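You operate a simulated robot arm through the tools that you are given. There is no shell and no other tool. Be economical: measure what you need, move in short steps, check, and stop when the job is done.

You run a simulated robot arm. Do the job below in one go: nothing can be reset, and whatever is moved stays where it is left.

JOB
Take the black packer and leave it on top of the delivery card.
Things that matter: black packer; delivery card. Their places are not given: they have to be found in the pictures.

It is judged by the outcome, as a careful person would: the job done as asked, and still so three seconds after it is handed in. It fails if anything else is knocked over, pushed out of place, dropped, spilled or broken.

ROBOT AND FRAMES
A 7-joint arm with a two-finger parallel gripper, fixed in place. Base frame: the origin is at the foot of the arm, x ahead of it, y to its left, z up; the work surface is at about z = 0. Units: mm, degrees, N and s.
With the tool pointing down near the work surface it reaches from about 240 to 620 mm from the base axis. Its first joint turns from -66.0 to 66.0 degrees. Payload 2.6 kg.
The TCP is the grasp point between the finger pads, 30 mm short of the fingertips. In the tool frame z runs along the fingers and y along their closing line. The gripper opens to 94 mm. The fingers are 28 mm wide and 10 mm thick; the gripper's body (50 by 96 mm) begins 55 mm behind the TCP.
Orientation is told as [roll, pitch, yaw] about the base's x, y, z axes, in that order, counted from this pose: with the fingers straight down and closing along the base's y, the tool's x points along the base's -x, its y along +y and its z along -z.

CONTROLS
- The arm moves only by the tool arm_command. Its argument "commands" is one flat list of numbers, 7 for each row, row after row: the shift along the base's x, y, z in mm, then the turn, a rotation vector about the base's x, y, z in degrees, then the finger opening in mm, from 0 to 94. In form: [tx, ty, tz, rx, ry, rz, fingers, tx, ty, tz, rx, ry, rz, fingers, ...]. A call has 1 to 12 rows; each row is the pose to reach, as a shift and turn from the pose commanded when the call began. Each row takes 0.2 s and may step no farther than 50 mm and 8.6 degrees from the row before; otherwise, or with a gripper value out of range, the whole call is refused. Where a pose cannot be reached the arm comes as near as it can. A force on the tool above 40 N (or 10 N above the force at the start of the call, whichever is more), or a blocked arm, ends the call early, and 0.2 s more pass. The fingers move at their own pace (about 72 mm/s each) and stop on an object; they squeeze with about 25 N. The grip force told is the motor's: it shows also when the fingers shut on nothing. Time passes only in rows, and 0.2 s behind the last, so rows that repeat a pose let the fingers close. It gives the time, the measured TCP pose, the force on the tool (base axes), the opening and the grip force at its end, in the units of the frame above (readings bear some noise), and new pictures: "pictures" is both (left out), scene, wrist or none.
- Cameras (640 x 400 px; columns grow to the right, rows downward): "scene" is fixed at [21.6, 418.5, 572.2]; the picture's right is [-0.90, -0.44, 0.00], its down [-0.23, 0.46, -0.86] and it looks along [0.38, -0.77, -0.51] (base axes); focal length 341 px, centre (320, 200). "wrist" rides on the gripper at [76, 14, -103] in the tool frame; the picture's right is [-0.18, 0.98, 0.00], its down [-0.75, -0.14, -0.64] and it looks along [-0.63, -0.12, 0.77] (tool axes); focal length 243 px, centre (320, 200).
- probe_pixels(camera, pixels): there is no depth. For up to 12 entries [column, row, z] of the newest picture of that camera ("zoom" is the newest enlarged one), the place [x, y] in the base frame at which the ray of that pixel passes the height z, good to about 3 mm. It takes no simulated time.
- inspect(camera, box): a new picture of the part [left, top, right, bottom] of that camera's present view, enlarged. It takes no simulated time.
- close_job(): hands the job in; it is judged then, once.

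Keep the steps short. Do not move on a guess: measure, check each grasp and each placing, and mend mistakes. In all there are 60 turns and 170 pictures (those below and enlarged ones count). Leave the gripper open and the arm clear of the work at the hand-in unless told otherwise, and finish with a single line.

The tools are called as name(argument=value, ...) on one line, values as JSON. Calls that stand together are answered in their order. arm_command: Moves the arm, as the interface text tells. Its arguments: {"type":"object","properties":{"commands":{"type":"array","items":{"type":"number"}},"pictures":{"type":"string","enum":["both","scene","wrist","none"]}},"required":["commands"]} The other tools are called the same way: probe_pixels (camera, pixels) gives the place at which the rays of pixels pass given heights; inspect (camera, box) takes an enlarged picture of a part of a camera's view; close_job () hands the job in.

At the start:

```text
time: 0.0
eef_pos: [444.6, -14.5, 310.4]
ee_rot: [0.0, 0.1, 0.0]
force: [0.5, -0.8, -0.8]
width: 93.9
gripper_force: 0.0
```

scene: 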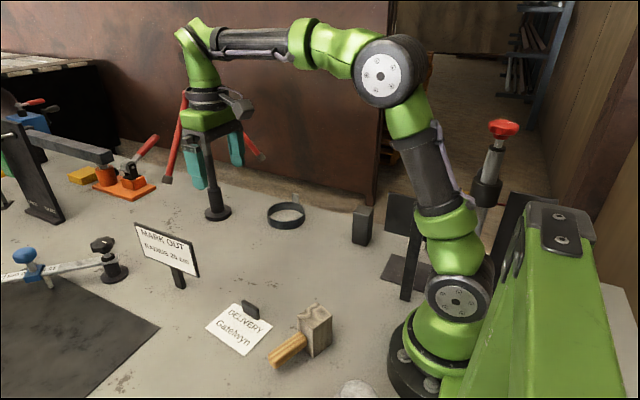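
wrist: 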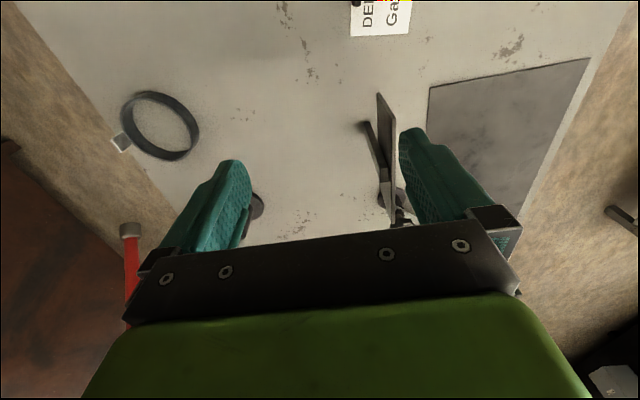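

I see a dark block near scene (362,225) and a small black piece by the delivery card at (250,310). I'll enlarge both before choosing.

inspect(camera="scene", box=[190, 270, 350, 370])

inspect(camera="scene", box=[250, 180, 450, 305])

inspect(camera="scene", box=[0, 80, 260, 310])

probe_pixels(camera="scene", pixels=[[206, 327, 0], [233, 303, 0], [272, 325, 0], [240, 355, 0], [353, 241, 0], [366, 245, 0], [372, 236, 0], [355, 212, 50], [373, 208, 50]])

```text
4.00 times, centred on (270, 320) of scene
```

zoom: 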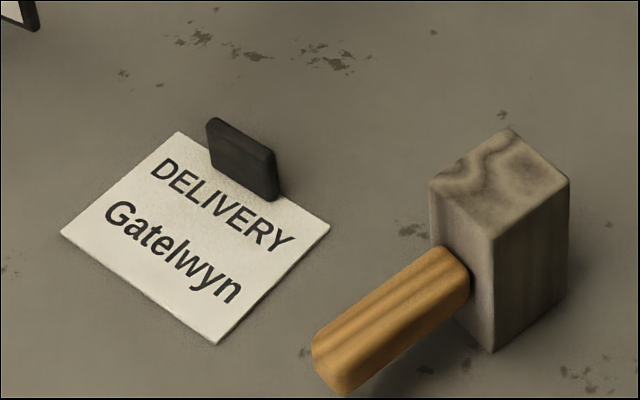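

```text
3.20 times, centred on (350, 242) of scene
```

zoom: 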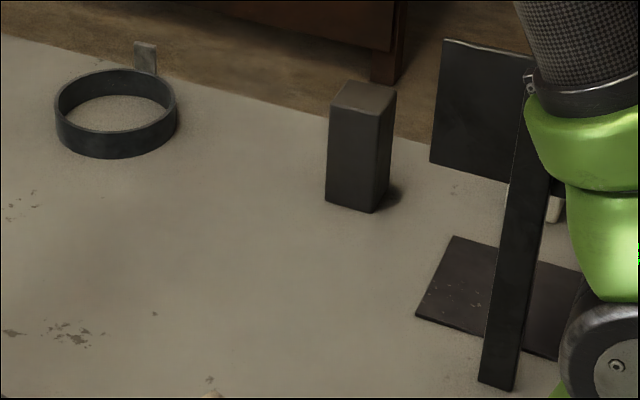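

```text
1.74 times, centred on (130, 195) of scene
```

zoom: 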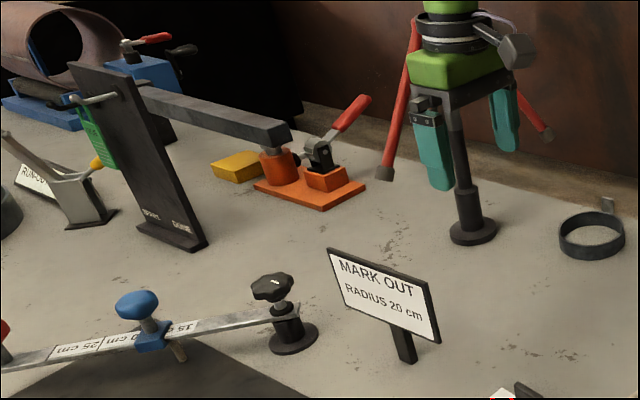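

```text
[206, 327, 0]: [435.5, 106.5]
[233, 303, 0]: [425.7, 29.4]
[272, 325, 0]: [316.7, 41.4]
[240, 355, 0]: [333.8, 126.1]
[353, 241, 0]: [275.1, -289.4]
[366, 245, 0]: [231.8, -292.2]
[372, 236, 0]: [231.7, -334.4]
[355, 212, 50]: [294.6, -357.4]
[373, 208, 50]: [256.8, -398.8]
```

The standing dark block at about (255,-310) looks like the packer, but the thin black tab by the card must be understood as well. I'll move back, staying high, to see the card with the wrist camera.

arm_command(commands=[-40, 25, 0, 0, 0, 0, 94, -80, 50, 0, 0, 0, 0, 94, -120, 60, 0, 0, 0, 0, 94, -150, 60, 0, 0, 0, 0, 94])

```text
time: 1.0
eef_pos: [292.2, 47.7, 309.4]
ee_rot: [0.1, 0.0, 0.0]
force: [-0.5, -0.5, 0.1]
width: 93.9
gripper_force: 0.0
```

scene: 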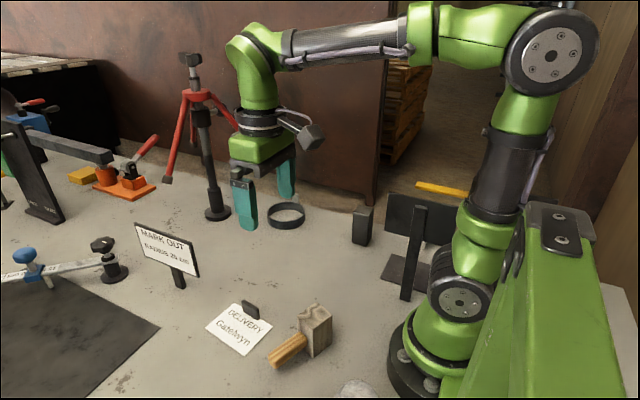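
wrist: 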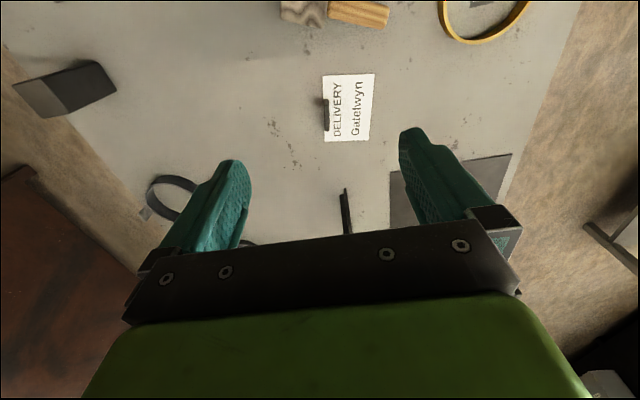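

I'll enlarge the card and block in the wrist view, and measure the corners.

inspect(camera="wrist", box=[270, 50, 430, 150])

inspect(camera="wrist", box=[0, 30, 160, 130])

inspect(camera="scene", box=[320, 170, 480, 300])

probe_pixels(camera="wrist", pixels=[[322, 75, 0], [376, 73, 0], [370, 142, 0], [325, 142, 0], [324, 99, 15], [326, 131, 15], [118, 91, 0], [68, 107, 0], [98, 61, 75], [51, 72, 75], [14, 84, 75], [44, 117, 0]])

```text
4.00 times, centred on (350, 100) of wrist
```

zoom: 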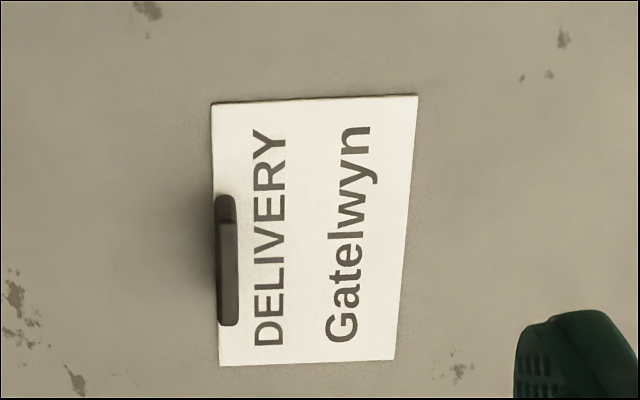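

```text
4.00 times, centred on (80, 80) of wrist
```

zoom: 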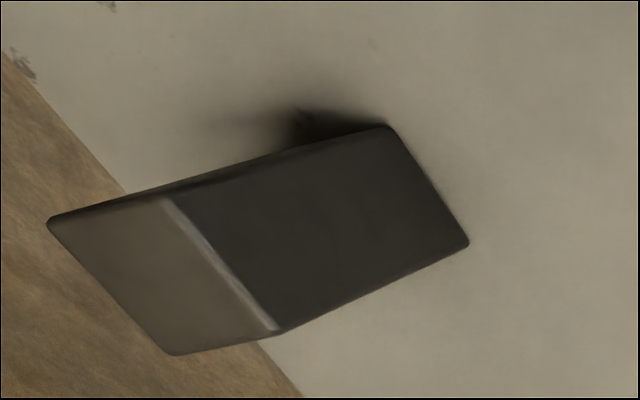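

```text
3.08 times, centred on (400, 235) of scene
```

zoom: 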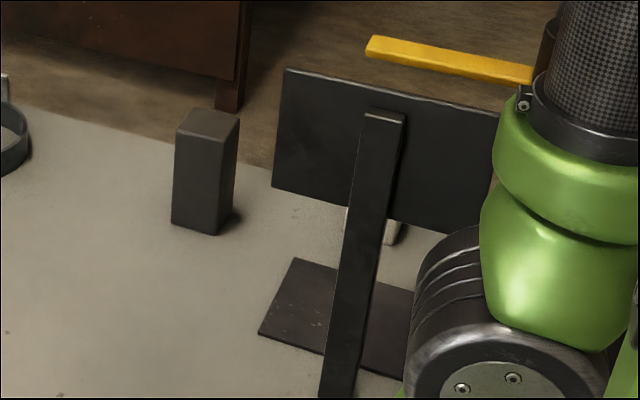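

```text
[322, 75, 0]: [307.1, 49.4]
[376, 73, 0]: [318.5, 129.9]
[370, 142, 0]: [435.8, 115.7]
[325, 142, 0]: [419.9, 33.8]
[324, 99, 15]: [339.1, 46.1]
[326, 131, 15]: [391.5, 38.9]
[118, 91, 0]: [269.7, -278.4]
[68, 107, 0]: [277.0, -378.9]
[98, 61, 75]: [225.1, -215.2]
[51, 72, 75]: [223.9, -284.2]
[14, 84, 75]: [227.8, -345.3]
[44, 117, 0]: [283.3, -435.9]
```

The tab is the card's own clip, standing on its -y edge. The standing block is the candidate packer, and a black-backed sign stands near it. I'll measure the block's height and the sign's location.

probe_pixels(camera="scene", pixels=[[352.2, 242.6, 0], [365.9, 245.8, 0], [371.3, 237.3, 0], [368.1, 215.4, 80], [368.1, 215.4, 90], [353.1, 212.3, 80], [373.8, 207.6, 80], [358.4, 204.5, 80], [405, 300, 0], [382, 278, 0], [413, 258, 0], [388, 232, 60]])

probe_pixels(camera="wrist", pixels=[[116.5, 90.5, 0], [97.5, 61.5, 0], [69, 112, 80], [40.5, 80, 80], [44, 118, 80], [12.5, 86, 80]])

```text
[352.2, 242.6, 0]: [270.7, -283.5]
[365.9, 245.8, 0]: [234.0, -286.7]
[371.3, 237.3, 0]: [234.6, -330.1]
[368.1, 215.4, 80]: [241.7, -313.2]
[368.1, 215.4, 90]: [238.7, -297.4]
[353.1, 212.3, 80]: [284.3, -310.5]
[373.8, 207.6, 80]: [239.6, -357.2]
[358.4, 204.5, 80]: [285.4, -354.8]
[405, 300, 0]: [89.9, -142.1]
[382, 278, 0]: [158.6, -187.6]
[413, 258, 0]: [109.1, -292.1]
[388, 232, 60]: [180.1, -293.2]
```

```text
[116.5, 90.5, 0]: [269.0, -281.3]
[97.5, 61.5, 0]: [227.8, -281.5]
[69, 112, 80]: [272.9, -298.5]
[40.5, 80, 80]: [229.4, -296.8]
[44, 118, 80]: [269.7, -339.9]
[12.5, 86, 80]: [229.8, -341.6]
```

The block is about 42 x 42 mm and 95 mm tall, centred near (250,-305). Next I'll turn the tool -90° about z and move towards the block at height to view it and the sign.

arm_command(commands=[0, -18, 0, 0, 0, -8.2, 94, 0, -36, 0, 0, 0, -16.4, 94, 0, -54, 0, 0, 0, -24.6, 94, 0, -72, 0, 0, 0, -32.8, 94, 0, -90, 0, 0, 0, -41, 94, 0, -108, 0, 0, 0, -49.2, 94, 0, -126, 0, 0, 0, -57.4, 94, 0, -144, 0, 0, 0, -65.6, 94, 0, -162, 0, 0, 0, -73.8, 94, 0, -180, 0, 0, 0, -82, 94, 0, -190, 0, 0, 0, -90, 94])

```text
time: 3.4
eef_pos: [294.4, -146.3, 310.4]
ee_rot: [0.0, -0.1, -90.1]
force: [0.2, 0.4, -0.1]
width: 94.2
gripper_force: 0.1
```

scene: 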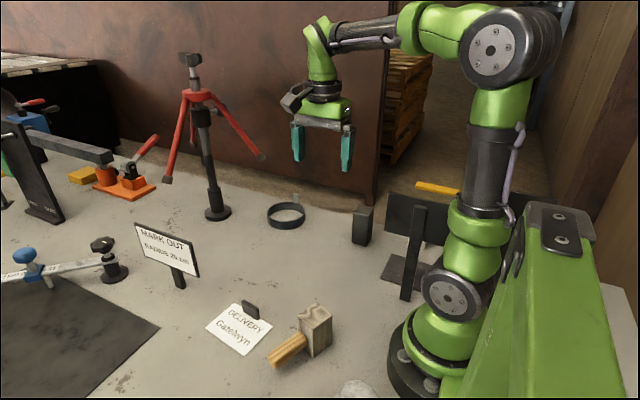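
wrist: 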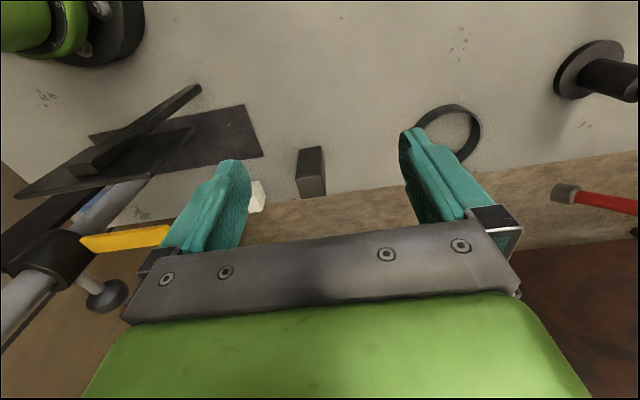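

The block is now at wrist (311,172), with the sign to its left. I'll enlarge this area.

inspect(camera="wrist", box=[230, 120, 390, 220])

inspect(camera="wrist", box=[0, 60, 280, 235])

probe_pixels(camera="wrist", pixels=[[262, 155, 0], [245, 104, 0], [196, 126, 80], [196, 126, 120], [196, 126, 160], [297, 150, 0], [322, 147, 0], [302, 195, 95], [325, 194, 95], [299, 182, 95], [324, 176, 95], [265, 195, 0]])

```text
4.00 times, centred on (310, 170) of wrist
```

zoom: 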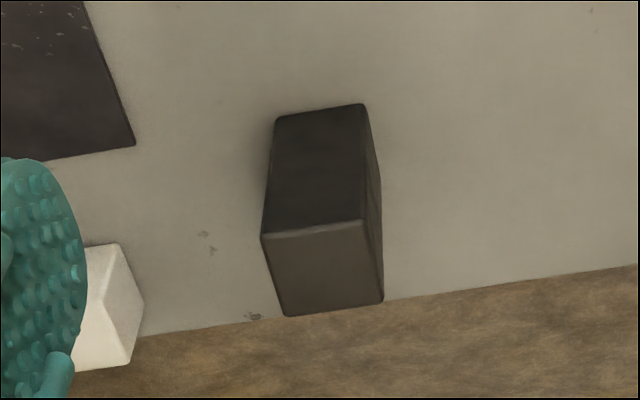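

```text
2.29 times, centred on (140, 148) of wrist
```

zoom: 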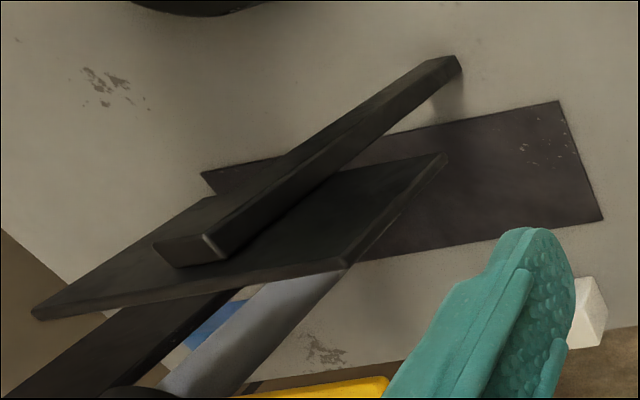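

```text
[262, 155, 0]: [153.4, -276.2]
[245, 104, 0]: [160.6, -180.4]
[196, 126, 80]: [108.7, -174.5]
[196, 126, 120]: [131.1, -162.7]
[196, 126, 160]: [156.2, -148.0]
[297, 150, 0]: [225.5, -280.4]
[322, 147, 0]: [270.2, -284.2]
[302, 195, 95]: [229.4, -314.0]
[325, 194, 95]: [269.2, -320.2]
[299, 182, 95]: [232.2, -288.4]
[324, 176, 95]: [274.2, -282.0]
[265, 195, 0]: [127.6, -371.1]
```

I'll move closer, to about (251,-230,220), which keeps the hand clear of the sign, and measure the block again.

arm_command(commands=[-15, -30, -30, 0, 0, 0, 94, -30, -60, -60, 0, 0, 0, 94, -43, -84, -90, 0, 0, 0, 94, -43, -84, -90, 0, 0, 0, 94], pictures="both")

inspect(camera="wrist", box=[220, 90, 420, 215])

```text
time: 4.4
eef_pos: [250.8, -230.3, 217.7]
ee_rot: [0.0, 0.1, -90.0]
force: [0.8, -0.6, 0.3]
width: 94.1
gripper_force: 0.0
```

scene: 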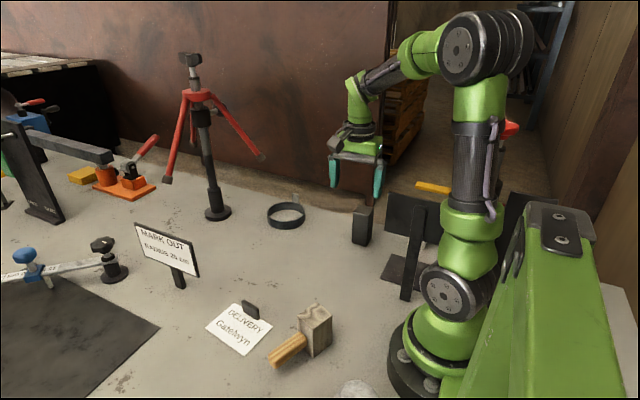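
wrist: 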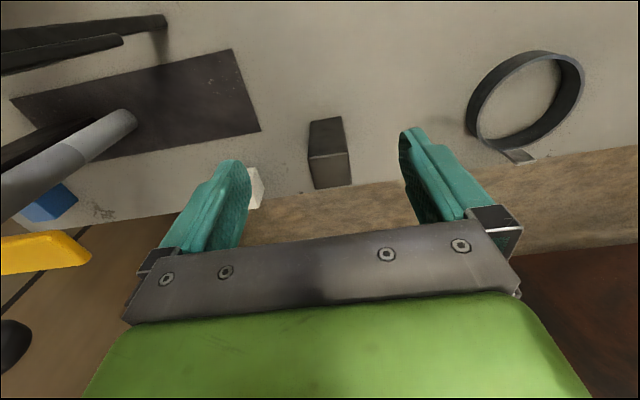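

```text
3.20 times, centred on (320, 152) of wrist
```

zoom: 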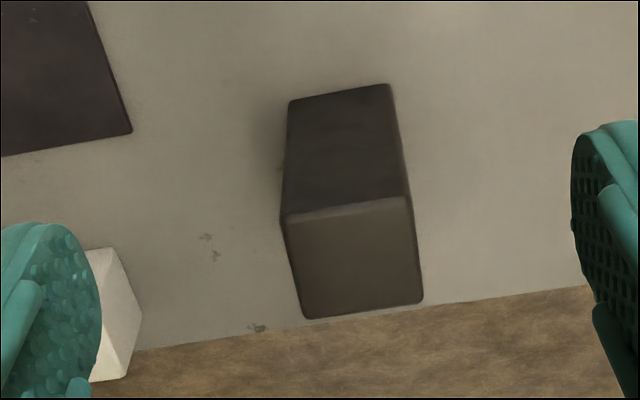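

probe_pixels(camera="zoom", pixels=[[289, 101, 0], [388, 84, 0], [281, 222, 80], [409, 196, 80], [302, 317, 80], [423, 302, 80], [281, 222, 70], [409, 196, 70], [281, 222, 90], [409, 196, 90], [302, 317, 90], [423, 302, 90]])

```text
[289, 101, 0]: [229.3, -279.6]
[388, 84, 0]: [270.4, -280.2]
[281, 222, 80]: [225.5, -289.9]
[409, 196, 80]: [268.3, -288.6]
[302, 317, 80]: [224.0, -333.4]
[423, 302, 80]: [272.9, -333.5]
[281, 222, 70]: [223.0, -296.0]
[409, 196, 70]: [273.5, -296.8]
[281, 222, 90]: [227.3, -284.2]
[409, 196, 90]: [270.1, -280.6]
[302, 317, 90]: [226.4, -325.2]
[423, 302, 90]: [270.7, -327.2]
```

The block is aligned with the axes: centre about (249.5,-303), 43 mm square, 92 mm tall. I'll check the white block's clearance, then move over the packer at the same height.

probe_pixels(camera="zoom", pixels=[[142, 318, 0], [142, 318, 30], [142, 318, 60], [116, 248, 30], [130, 378, 30]])

arm_command(commands=[0, -35, -20, 0, 0, 0, 94, -1, -73, -50, 0, 0, 0, 94, -1, -73, -75, 0, 0, 0, 94, -1, -73, -75, 0, 0, 0, 94])

```text
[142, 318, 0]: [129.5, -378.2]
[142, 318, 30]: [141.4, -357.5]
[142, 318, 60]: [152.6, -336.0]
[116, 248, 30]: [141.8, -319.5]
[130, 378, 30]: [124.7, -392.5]
```

```text
time: 5.4
eef_pos: [252.2, -305.5, 145.3]
ee_rot: [0.1, -0.1, -89.9]
force: [-0.3, 0.6, 0.1]
width: 94.0
gripper_force: 0.1
```

scene: 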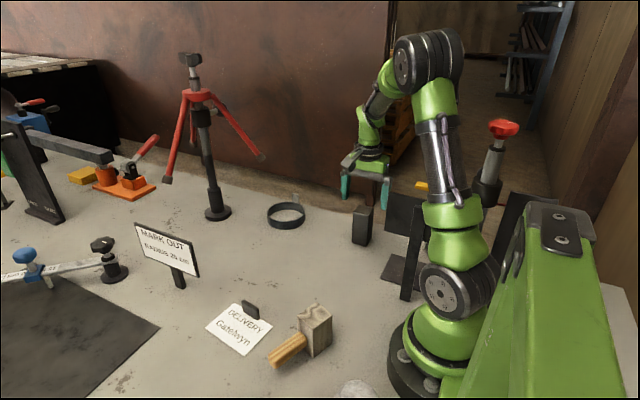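
wrist: 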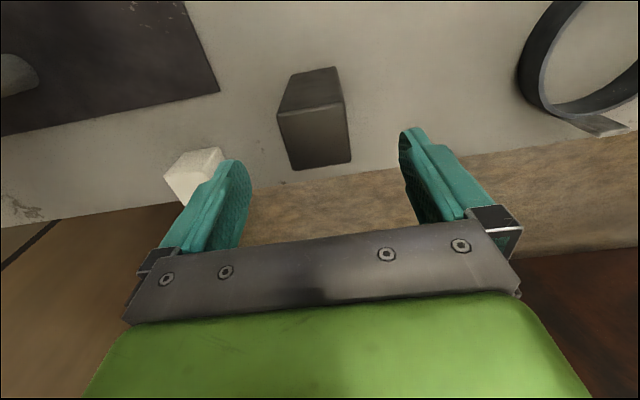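

The white block is far enough away (x up to about 150). I'll measure the block's top once more from here.

probe_pixels(camera="wrist", pixels=[[278, 113, 92], [344, 102, 92], [291, 169, 92], [351, 161, 92], [291, 76, 0], [337, 67, 0]])

inspect(camera="scene", box=[300, 130, 430, 260])

```text
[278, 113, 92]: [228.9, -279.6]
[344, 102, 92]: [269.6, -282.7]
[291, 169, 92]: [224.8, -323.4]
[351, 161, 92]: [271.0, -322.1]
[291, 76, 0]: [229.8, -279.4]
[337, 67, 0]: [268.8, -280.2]
```

```text
3.08 times, centred on (365, 195) of scene
```

zoom: 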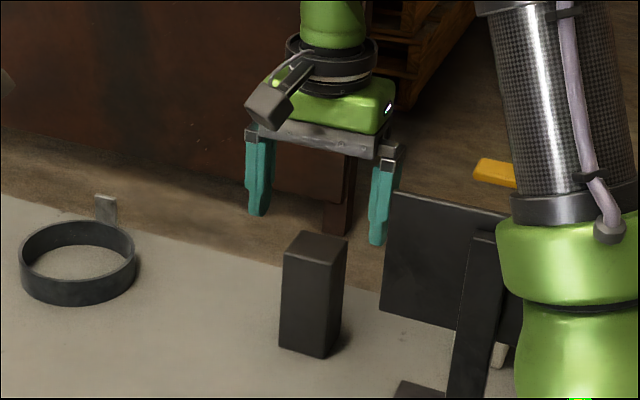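

The block's centre is (249,-302), so I'll shift by (-2,+3), then lower straight to TCP z≈60.

arm_command(commands=[-2, 3, 0, 0, 0, 0, 94, -2, 3, -20, 0, 0, 0, 94, -2, 3, -40, 0, 0, 0, 94, -2, 3, -60, 0, 0, 0, 94, -2, 3, -75, 0, 0, 0, 94, -2, 3, -85, 0, 0, 0, 94, -2, 3, -85, 0, 0, 0, 94])

```text
time: 7.0
eef_pos: [249.2, -299.4, 61.4]
ee_rot: [0.0, 0.0, -90.0]
force: [-0.9, -0.9, 0.5]
width: 93.8
gripper_force: 0.0
```

scene: 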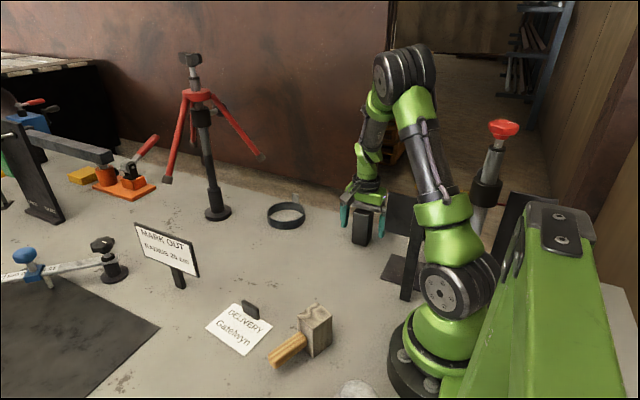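
wrist: 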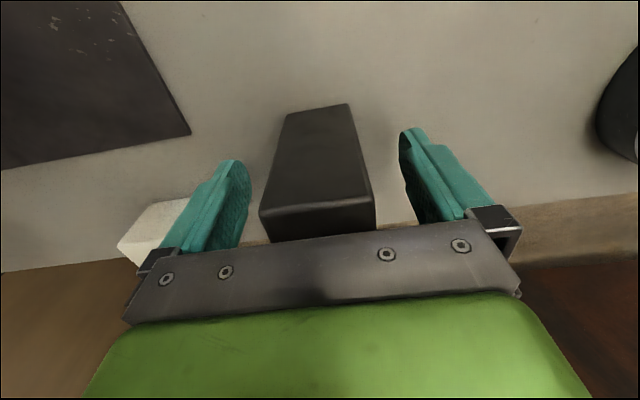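

The fingers straddle the block with no contact. I'll close them in place.

arm_command(commands=[0, 0, 0, 0, 0, 0, 60, 0, 0, 0, 0, 0, 0, 46, 0, 0, 0, 0, 0, 0, 30, 0, 0, 0, 0, 0, 0, 30, 0, 0, 0, 0, 0, 0, 30])

```text
time: 8.2
eef_pos: [248.7, -299.1, 60.6]
ee_rot: [0.0, 0.0, -90.0]
force: [0.8, 0.4, -0.4]
width: 48.3
gripper_force: 24.9
```

scene: 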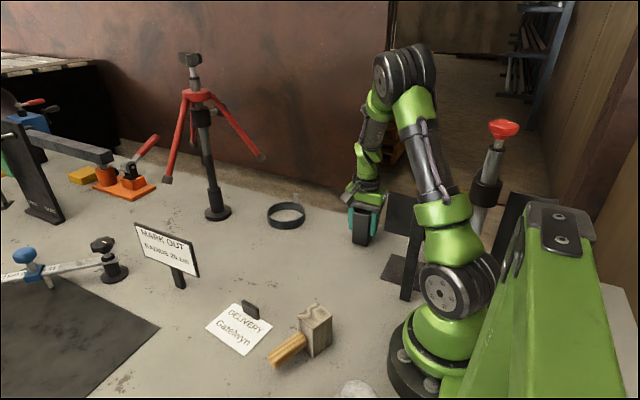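
wrist: 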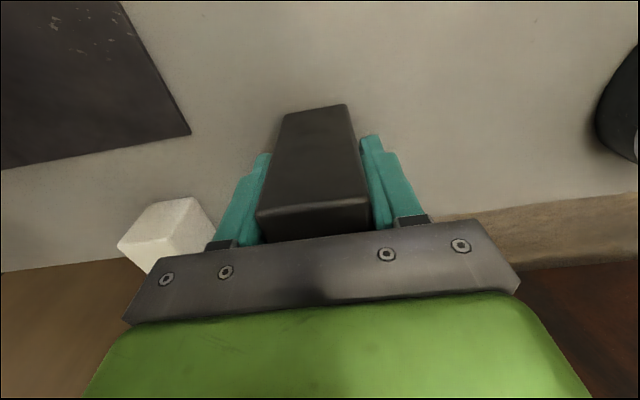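

The grip holds at 48.3 mm and 25 N. I'll lift in short steps and check.

arm_command(commands=[0, 0, 8, 0, 0, 0, 30, 0, 0, 20, 0, 0, 0, 30, 0, 0, 40, 0, 0, 0, 30, 0, 0, 65, 0, 0, 0, 30, 0, 0, 90, 0, 0, 0, 30, 0, 0, 110, 0, 0, 0, 30, 0, 0, 110, 0, 0, 0, 30])

```text
time: 9.8
eef_pos: [246.8, -299.4, 172.3]
ee_rot: [0.0, 0.0, -89.9]
force: [1.0, 0.2, -2.0]
width: 48.4
gripper_force: 24.8
```

scene: 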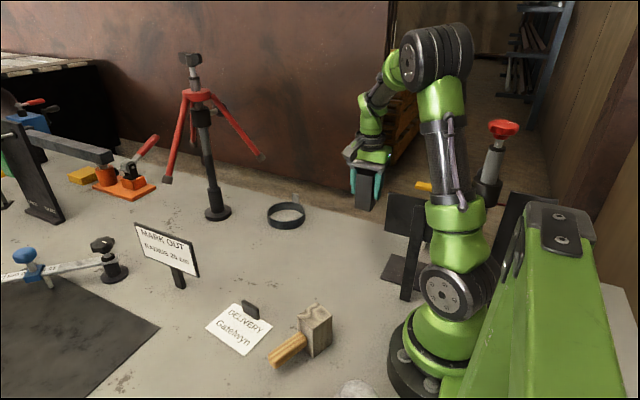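
wrist: 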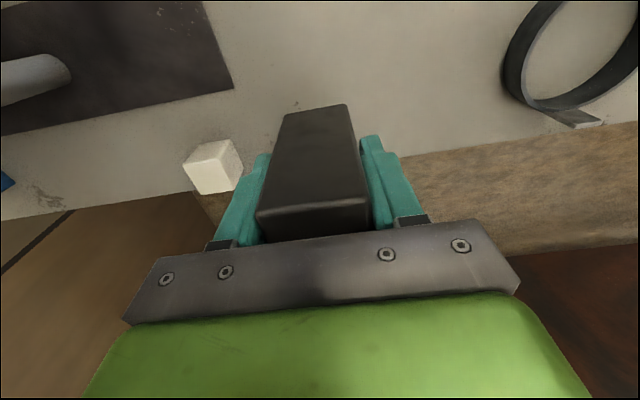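

The block is held clear. Next I'll carry it at height in a straight line to above the card, and check where the "MARK OUT" sign and the mallet are.

probe_pixels(camera="scene", pixels=[[179, 287, 0], [198, 275, 60], [332, 345, 40], [303, 310, 50], [270, 365, 0]])

arm_command(commands=[15, 20, 20, 0, 0, 0, 30, 30, 55, 35, 0, 0, 0, 30, 45, 95, 40, 0, 0, 0, 30, 60, 135, 40, 0, 0, 0, 30, 75, 175, 40, 0, 0, 0, 30, 90, 215, 40, 0, 0, 0, 30, 103, 255, 40, 0, 0, 0, 30, 113, 295, 40, 0, 0, 0, 30, 118, 330, 40, 0, 0, 0, 30, 118, 345, 40, 0, 0, 0, 30, 118, 345, 40, 0, 0, 0, 30])

```text
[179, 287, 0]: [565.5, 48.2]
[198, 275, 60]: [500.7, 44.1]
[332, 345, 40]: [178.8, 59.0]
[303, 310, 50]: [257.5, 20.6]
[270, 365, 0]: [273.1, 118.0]
```

```text
time: 12.2
eef_pos: [368.5, 44.7, 209.3]
ee_rot: [-0.1, 0.0, -90.1]
force: [-0.3, 0.4, -3.2]
width: 48.5
gripper_force: 25.2
```

scene: 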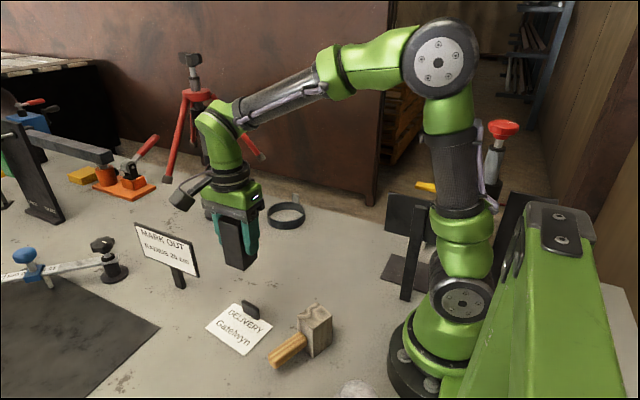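
wrist: 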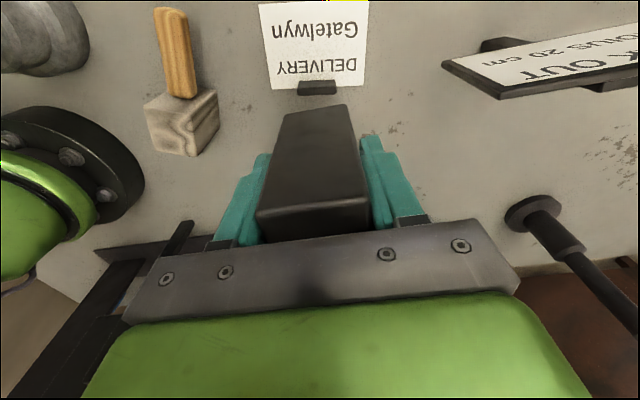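

Everything is clear so far. From this view I'll measure the card's near edge, its clip, and the bottom of the held block.

probe_pixels(camera="wrist", pixels=[[270, 89, 0], [363, 87, 0], [258, 4, 0], [369, 2, 0], [299, 82, 20], [336, 81, 20], [298, 94, 0], [336, 93, 0], [286, 114, 149], [345, 104, 149]])

inspect(camera="wrist", box=[230, 0, 400, 110])

```text
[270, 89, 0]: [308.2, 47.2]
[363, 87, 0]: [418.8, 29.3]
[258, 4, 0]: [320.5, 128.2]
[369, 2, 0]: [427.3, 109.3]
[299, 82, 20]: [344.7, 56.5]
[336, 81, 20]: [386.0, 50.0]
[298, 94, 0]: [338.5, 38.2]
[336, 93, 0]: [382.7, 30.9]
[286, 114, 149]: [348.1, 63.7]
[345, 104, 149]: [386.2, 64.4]
```

```text
3.64 times, centred on (315, 55) of wrist
```

zoom: 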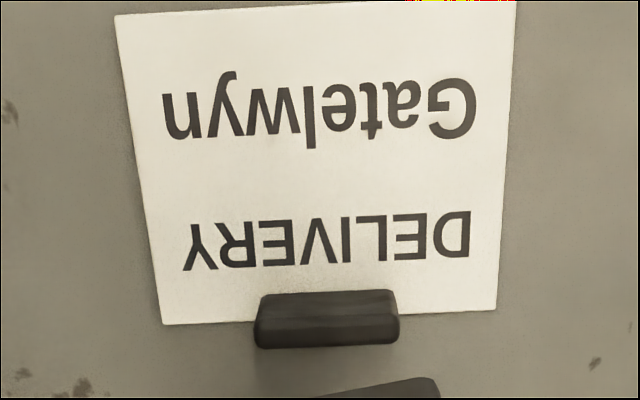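

The card's centre is about (371,80) and the clip spans y≈33–48. The block's centre is about 2 mm behind the TCP in y. I'll shift to TCP (372.5,86), then lower to leave about 15 mm under the block.

arm_command(commands=[2, 20, 0, 0, 0, 0, 30, 4, 41, 0, 0, 0, 0, 30, 4, 41, -25, 0, 0, 0, 30, 4, 41, -55, 0, 0, 0, 30, 4, 41, -85, 0, 0, 0, 30, 4, 41, -110, 0, 0, 0, 30, 4, 41, -130, 0, 0, 0, 30, 4, 41, -130, 0, 0, 0, 30])

inspect(camera="scene", box=[180, 240, 340, 370])

```text
time: 14.0
eef_pos: [373.5, 88.7, 81.1]
ee_rot: [0.0, 0.1, -89.9]
force: [0.3, 0.1, -1.9]
width: 48.1
gripper_force: 24.7
```

scene: 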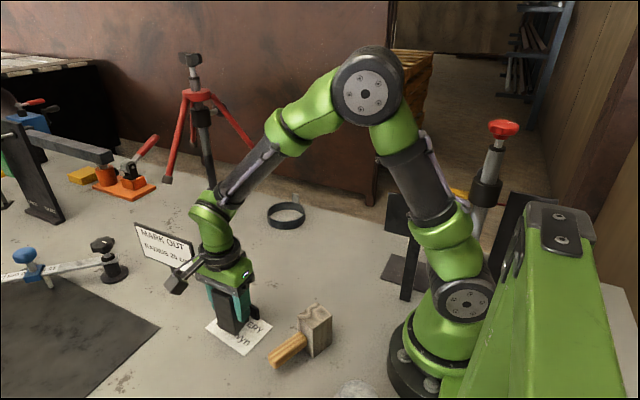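
wrist: 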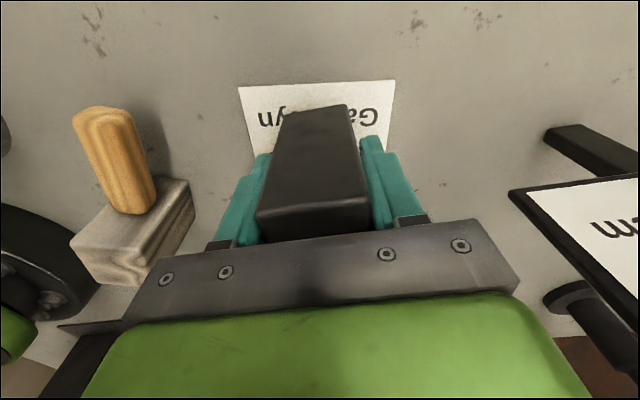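

```text
3.08 times, centred on (260, 305) of scene
```

zoom: 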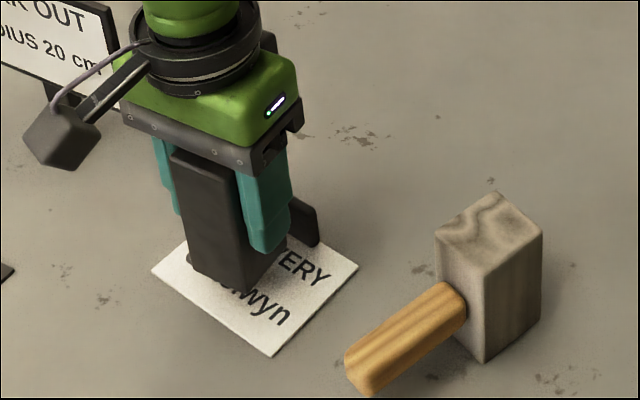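

The block hangs over the card between the clip and the far edge, about 18 mm up. I'll lower it in small steps and watch the force.

arm_command(commands=[-1, -1, -8, 0, 0, 0, 30, -1, -2, -14, 0, 0, 0, 30, -1, -2, -16, 0, 0, 0, 30, -1, -2, -16, 0, 0, 0, 30], pictures="none")

inspect(camera="scene", box=[190, 290, 290, 360])

```text
time: 15.0
eef_pos: [370.5, 85.2, 65.2]
ee_rot: [0.1, 0.0, -90.0]
force: [-6.4, -1.3, 16.9]
width: 48.2
gripper_force: 25.0
```

```text
5.71 times, centred on (240, 325) of scene
```

zoom: 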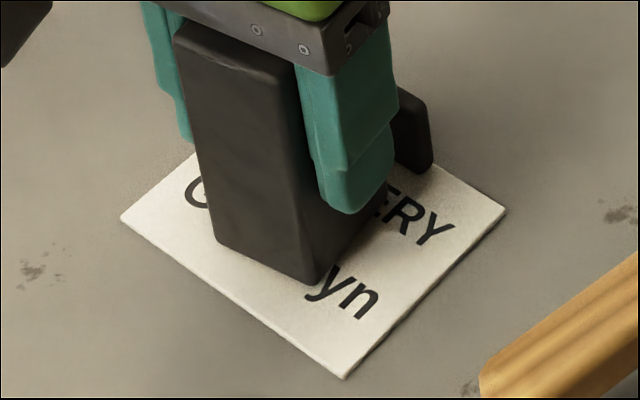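

Contact: 17 N upward, and the block stands flat on the card. I'll ease up 1 mm to relieve the push, then open slowly.

arm_command(commands=[0, 0, 1, 0, 0, 0, 30, 0, 0, 1, 0, 0, 0, 49, 0, 0, 1, 0, 0, 0, 56, 0, 0, 1, 0, 0, 0, 70, 0, 0, 1, 0, 0, 0, 80, 0, 0, 1, 0, 0, 0, 80])

```text
time: 16.4
eef_pos: [369.1, 83.9, 65.7]
ee_rot: [0.0, 0.0, -89.9]
force: [-0.6, -0.6, 0.6]
width: 80.0
gripper_force: 0.1
```

scene: 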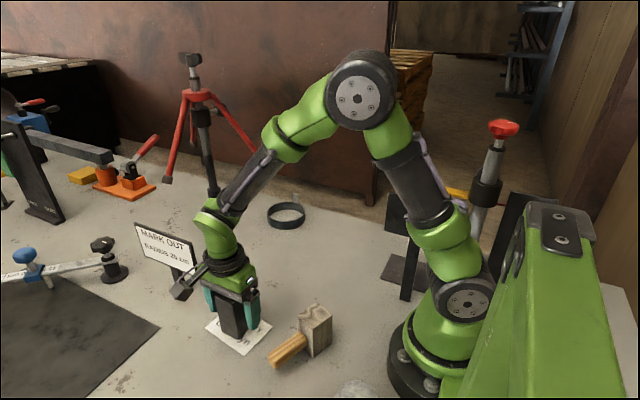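
wrist: 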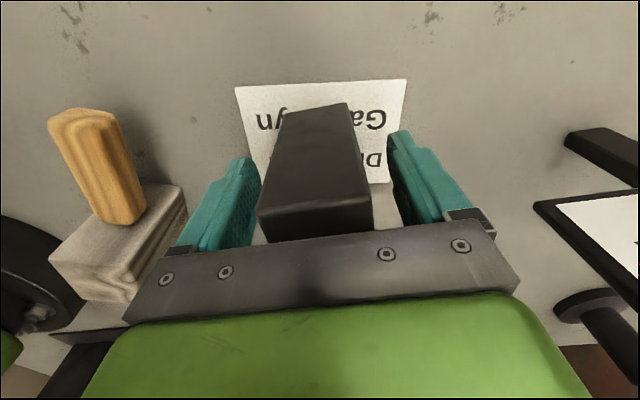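

The block stands released, with a finger clear on each side. I'll raise straight up and then move back away.

arm_command(commands=[0, 0, 15, 0, 0, 0, 80, 0, 0, 40, 0, 0, 0, 80, 0, 0, 75, 0, 0, 0, 80, 0, 0, 115, 0, 0, 0, 80, 0, 0, 155, 0, 0, 0, 80, 0, -40, 185, 0, 0, 0, 94, 0, -85, 200, 0, 0, 0, 94, 0, -130, 200, 0, 0, 0, 94, 0, -130, 200, 0, 0, 0, 94])

inspect(camera="scene", box=[180, 240, 340, 370])

```text
time: 18.4
eef_pos: [372.6, -46.6, 264.3]
ee_rot: [0.0, 0.0, -90.0]
force: [-0.4, 0.4, 0.7]
width: 94.0
gripper_force: 0.0
```

scene: 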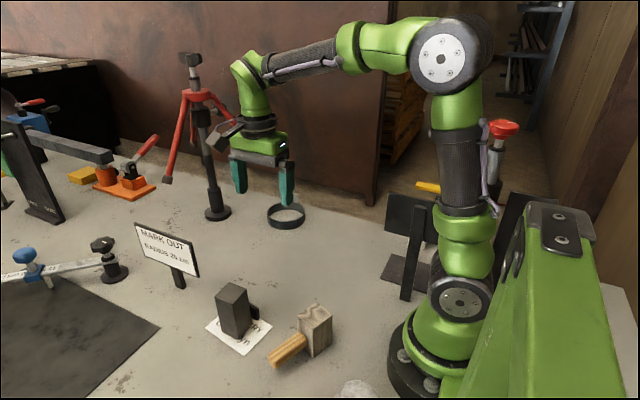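
wrist: 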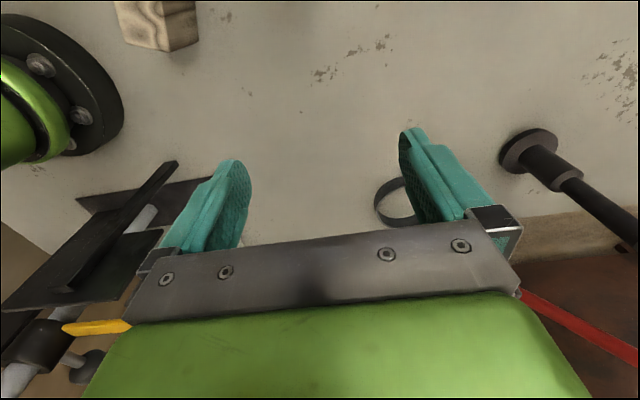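

```text
3.08 times, centred on (260, 305) of scene
```

zoom: 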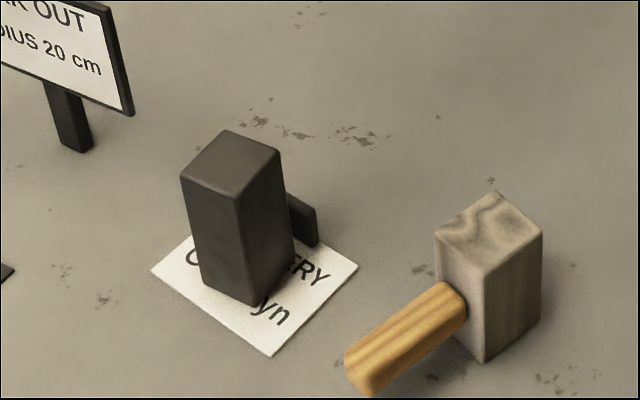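

The packer stands upright on the card. The card and its clip haven't moved, the mallet and sign are untouched, and the open gripper is clear. I'm handing the job in.

close_job()

```text
The job is handed in.
```

The black packer is standing upright on top of the delivery card; nothing else was moved, and the gripper is open and clear.
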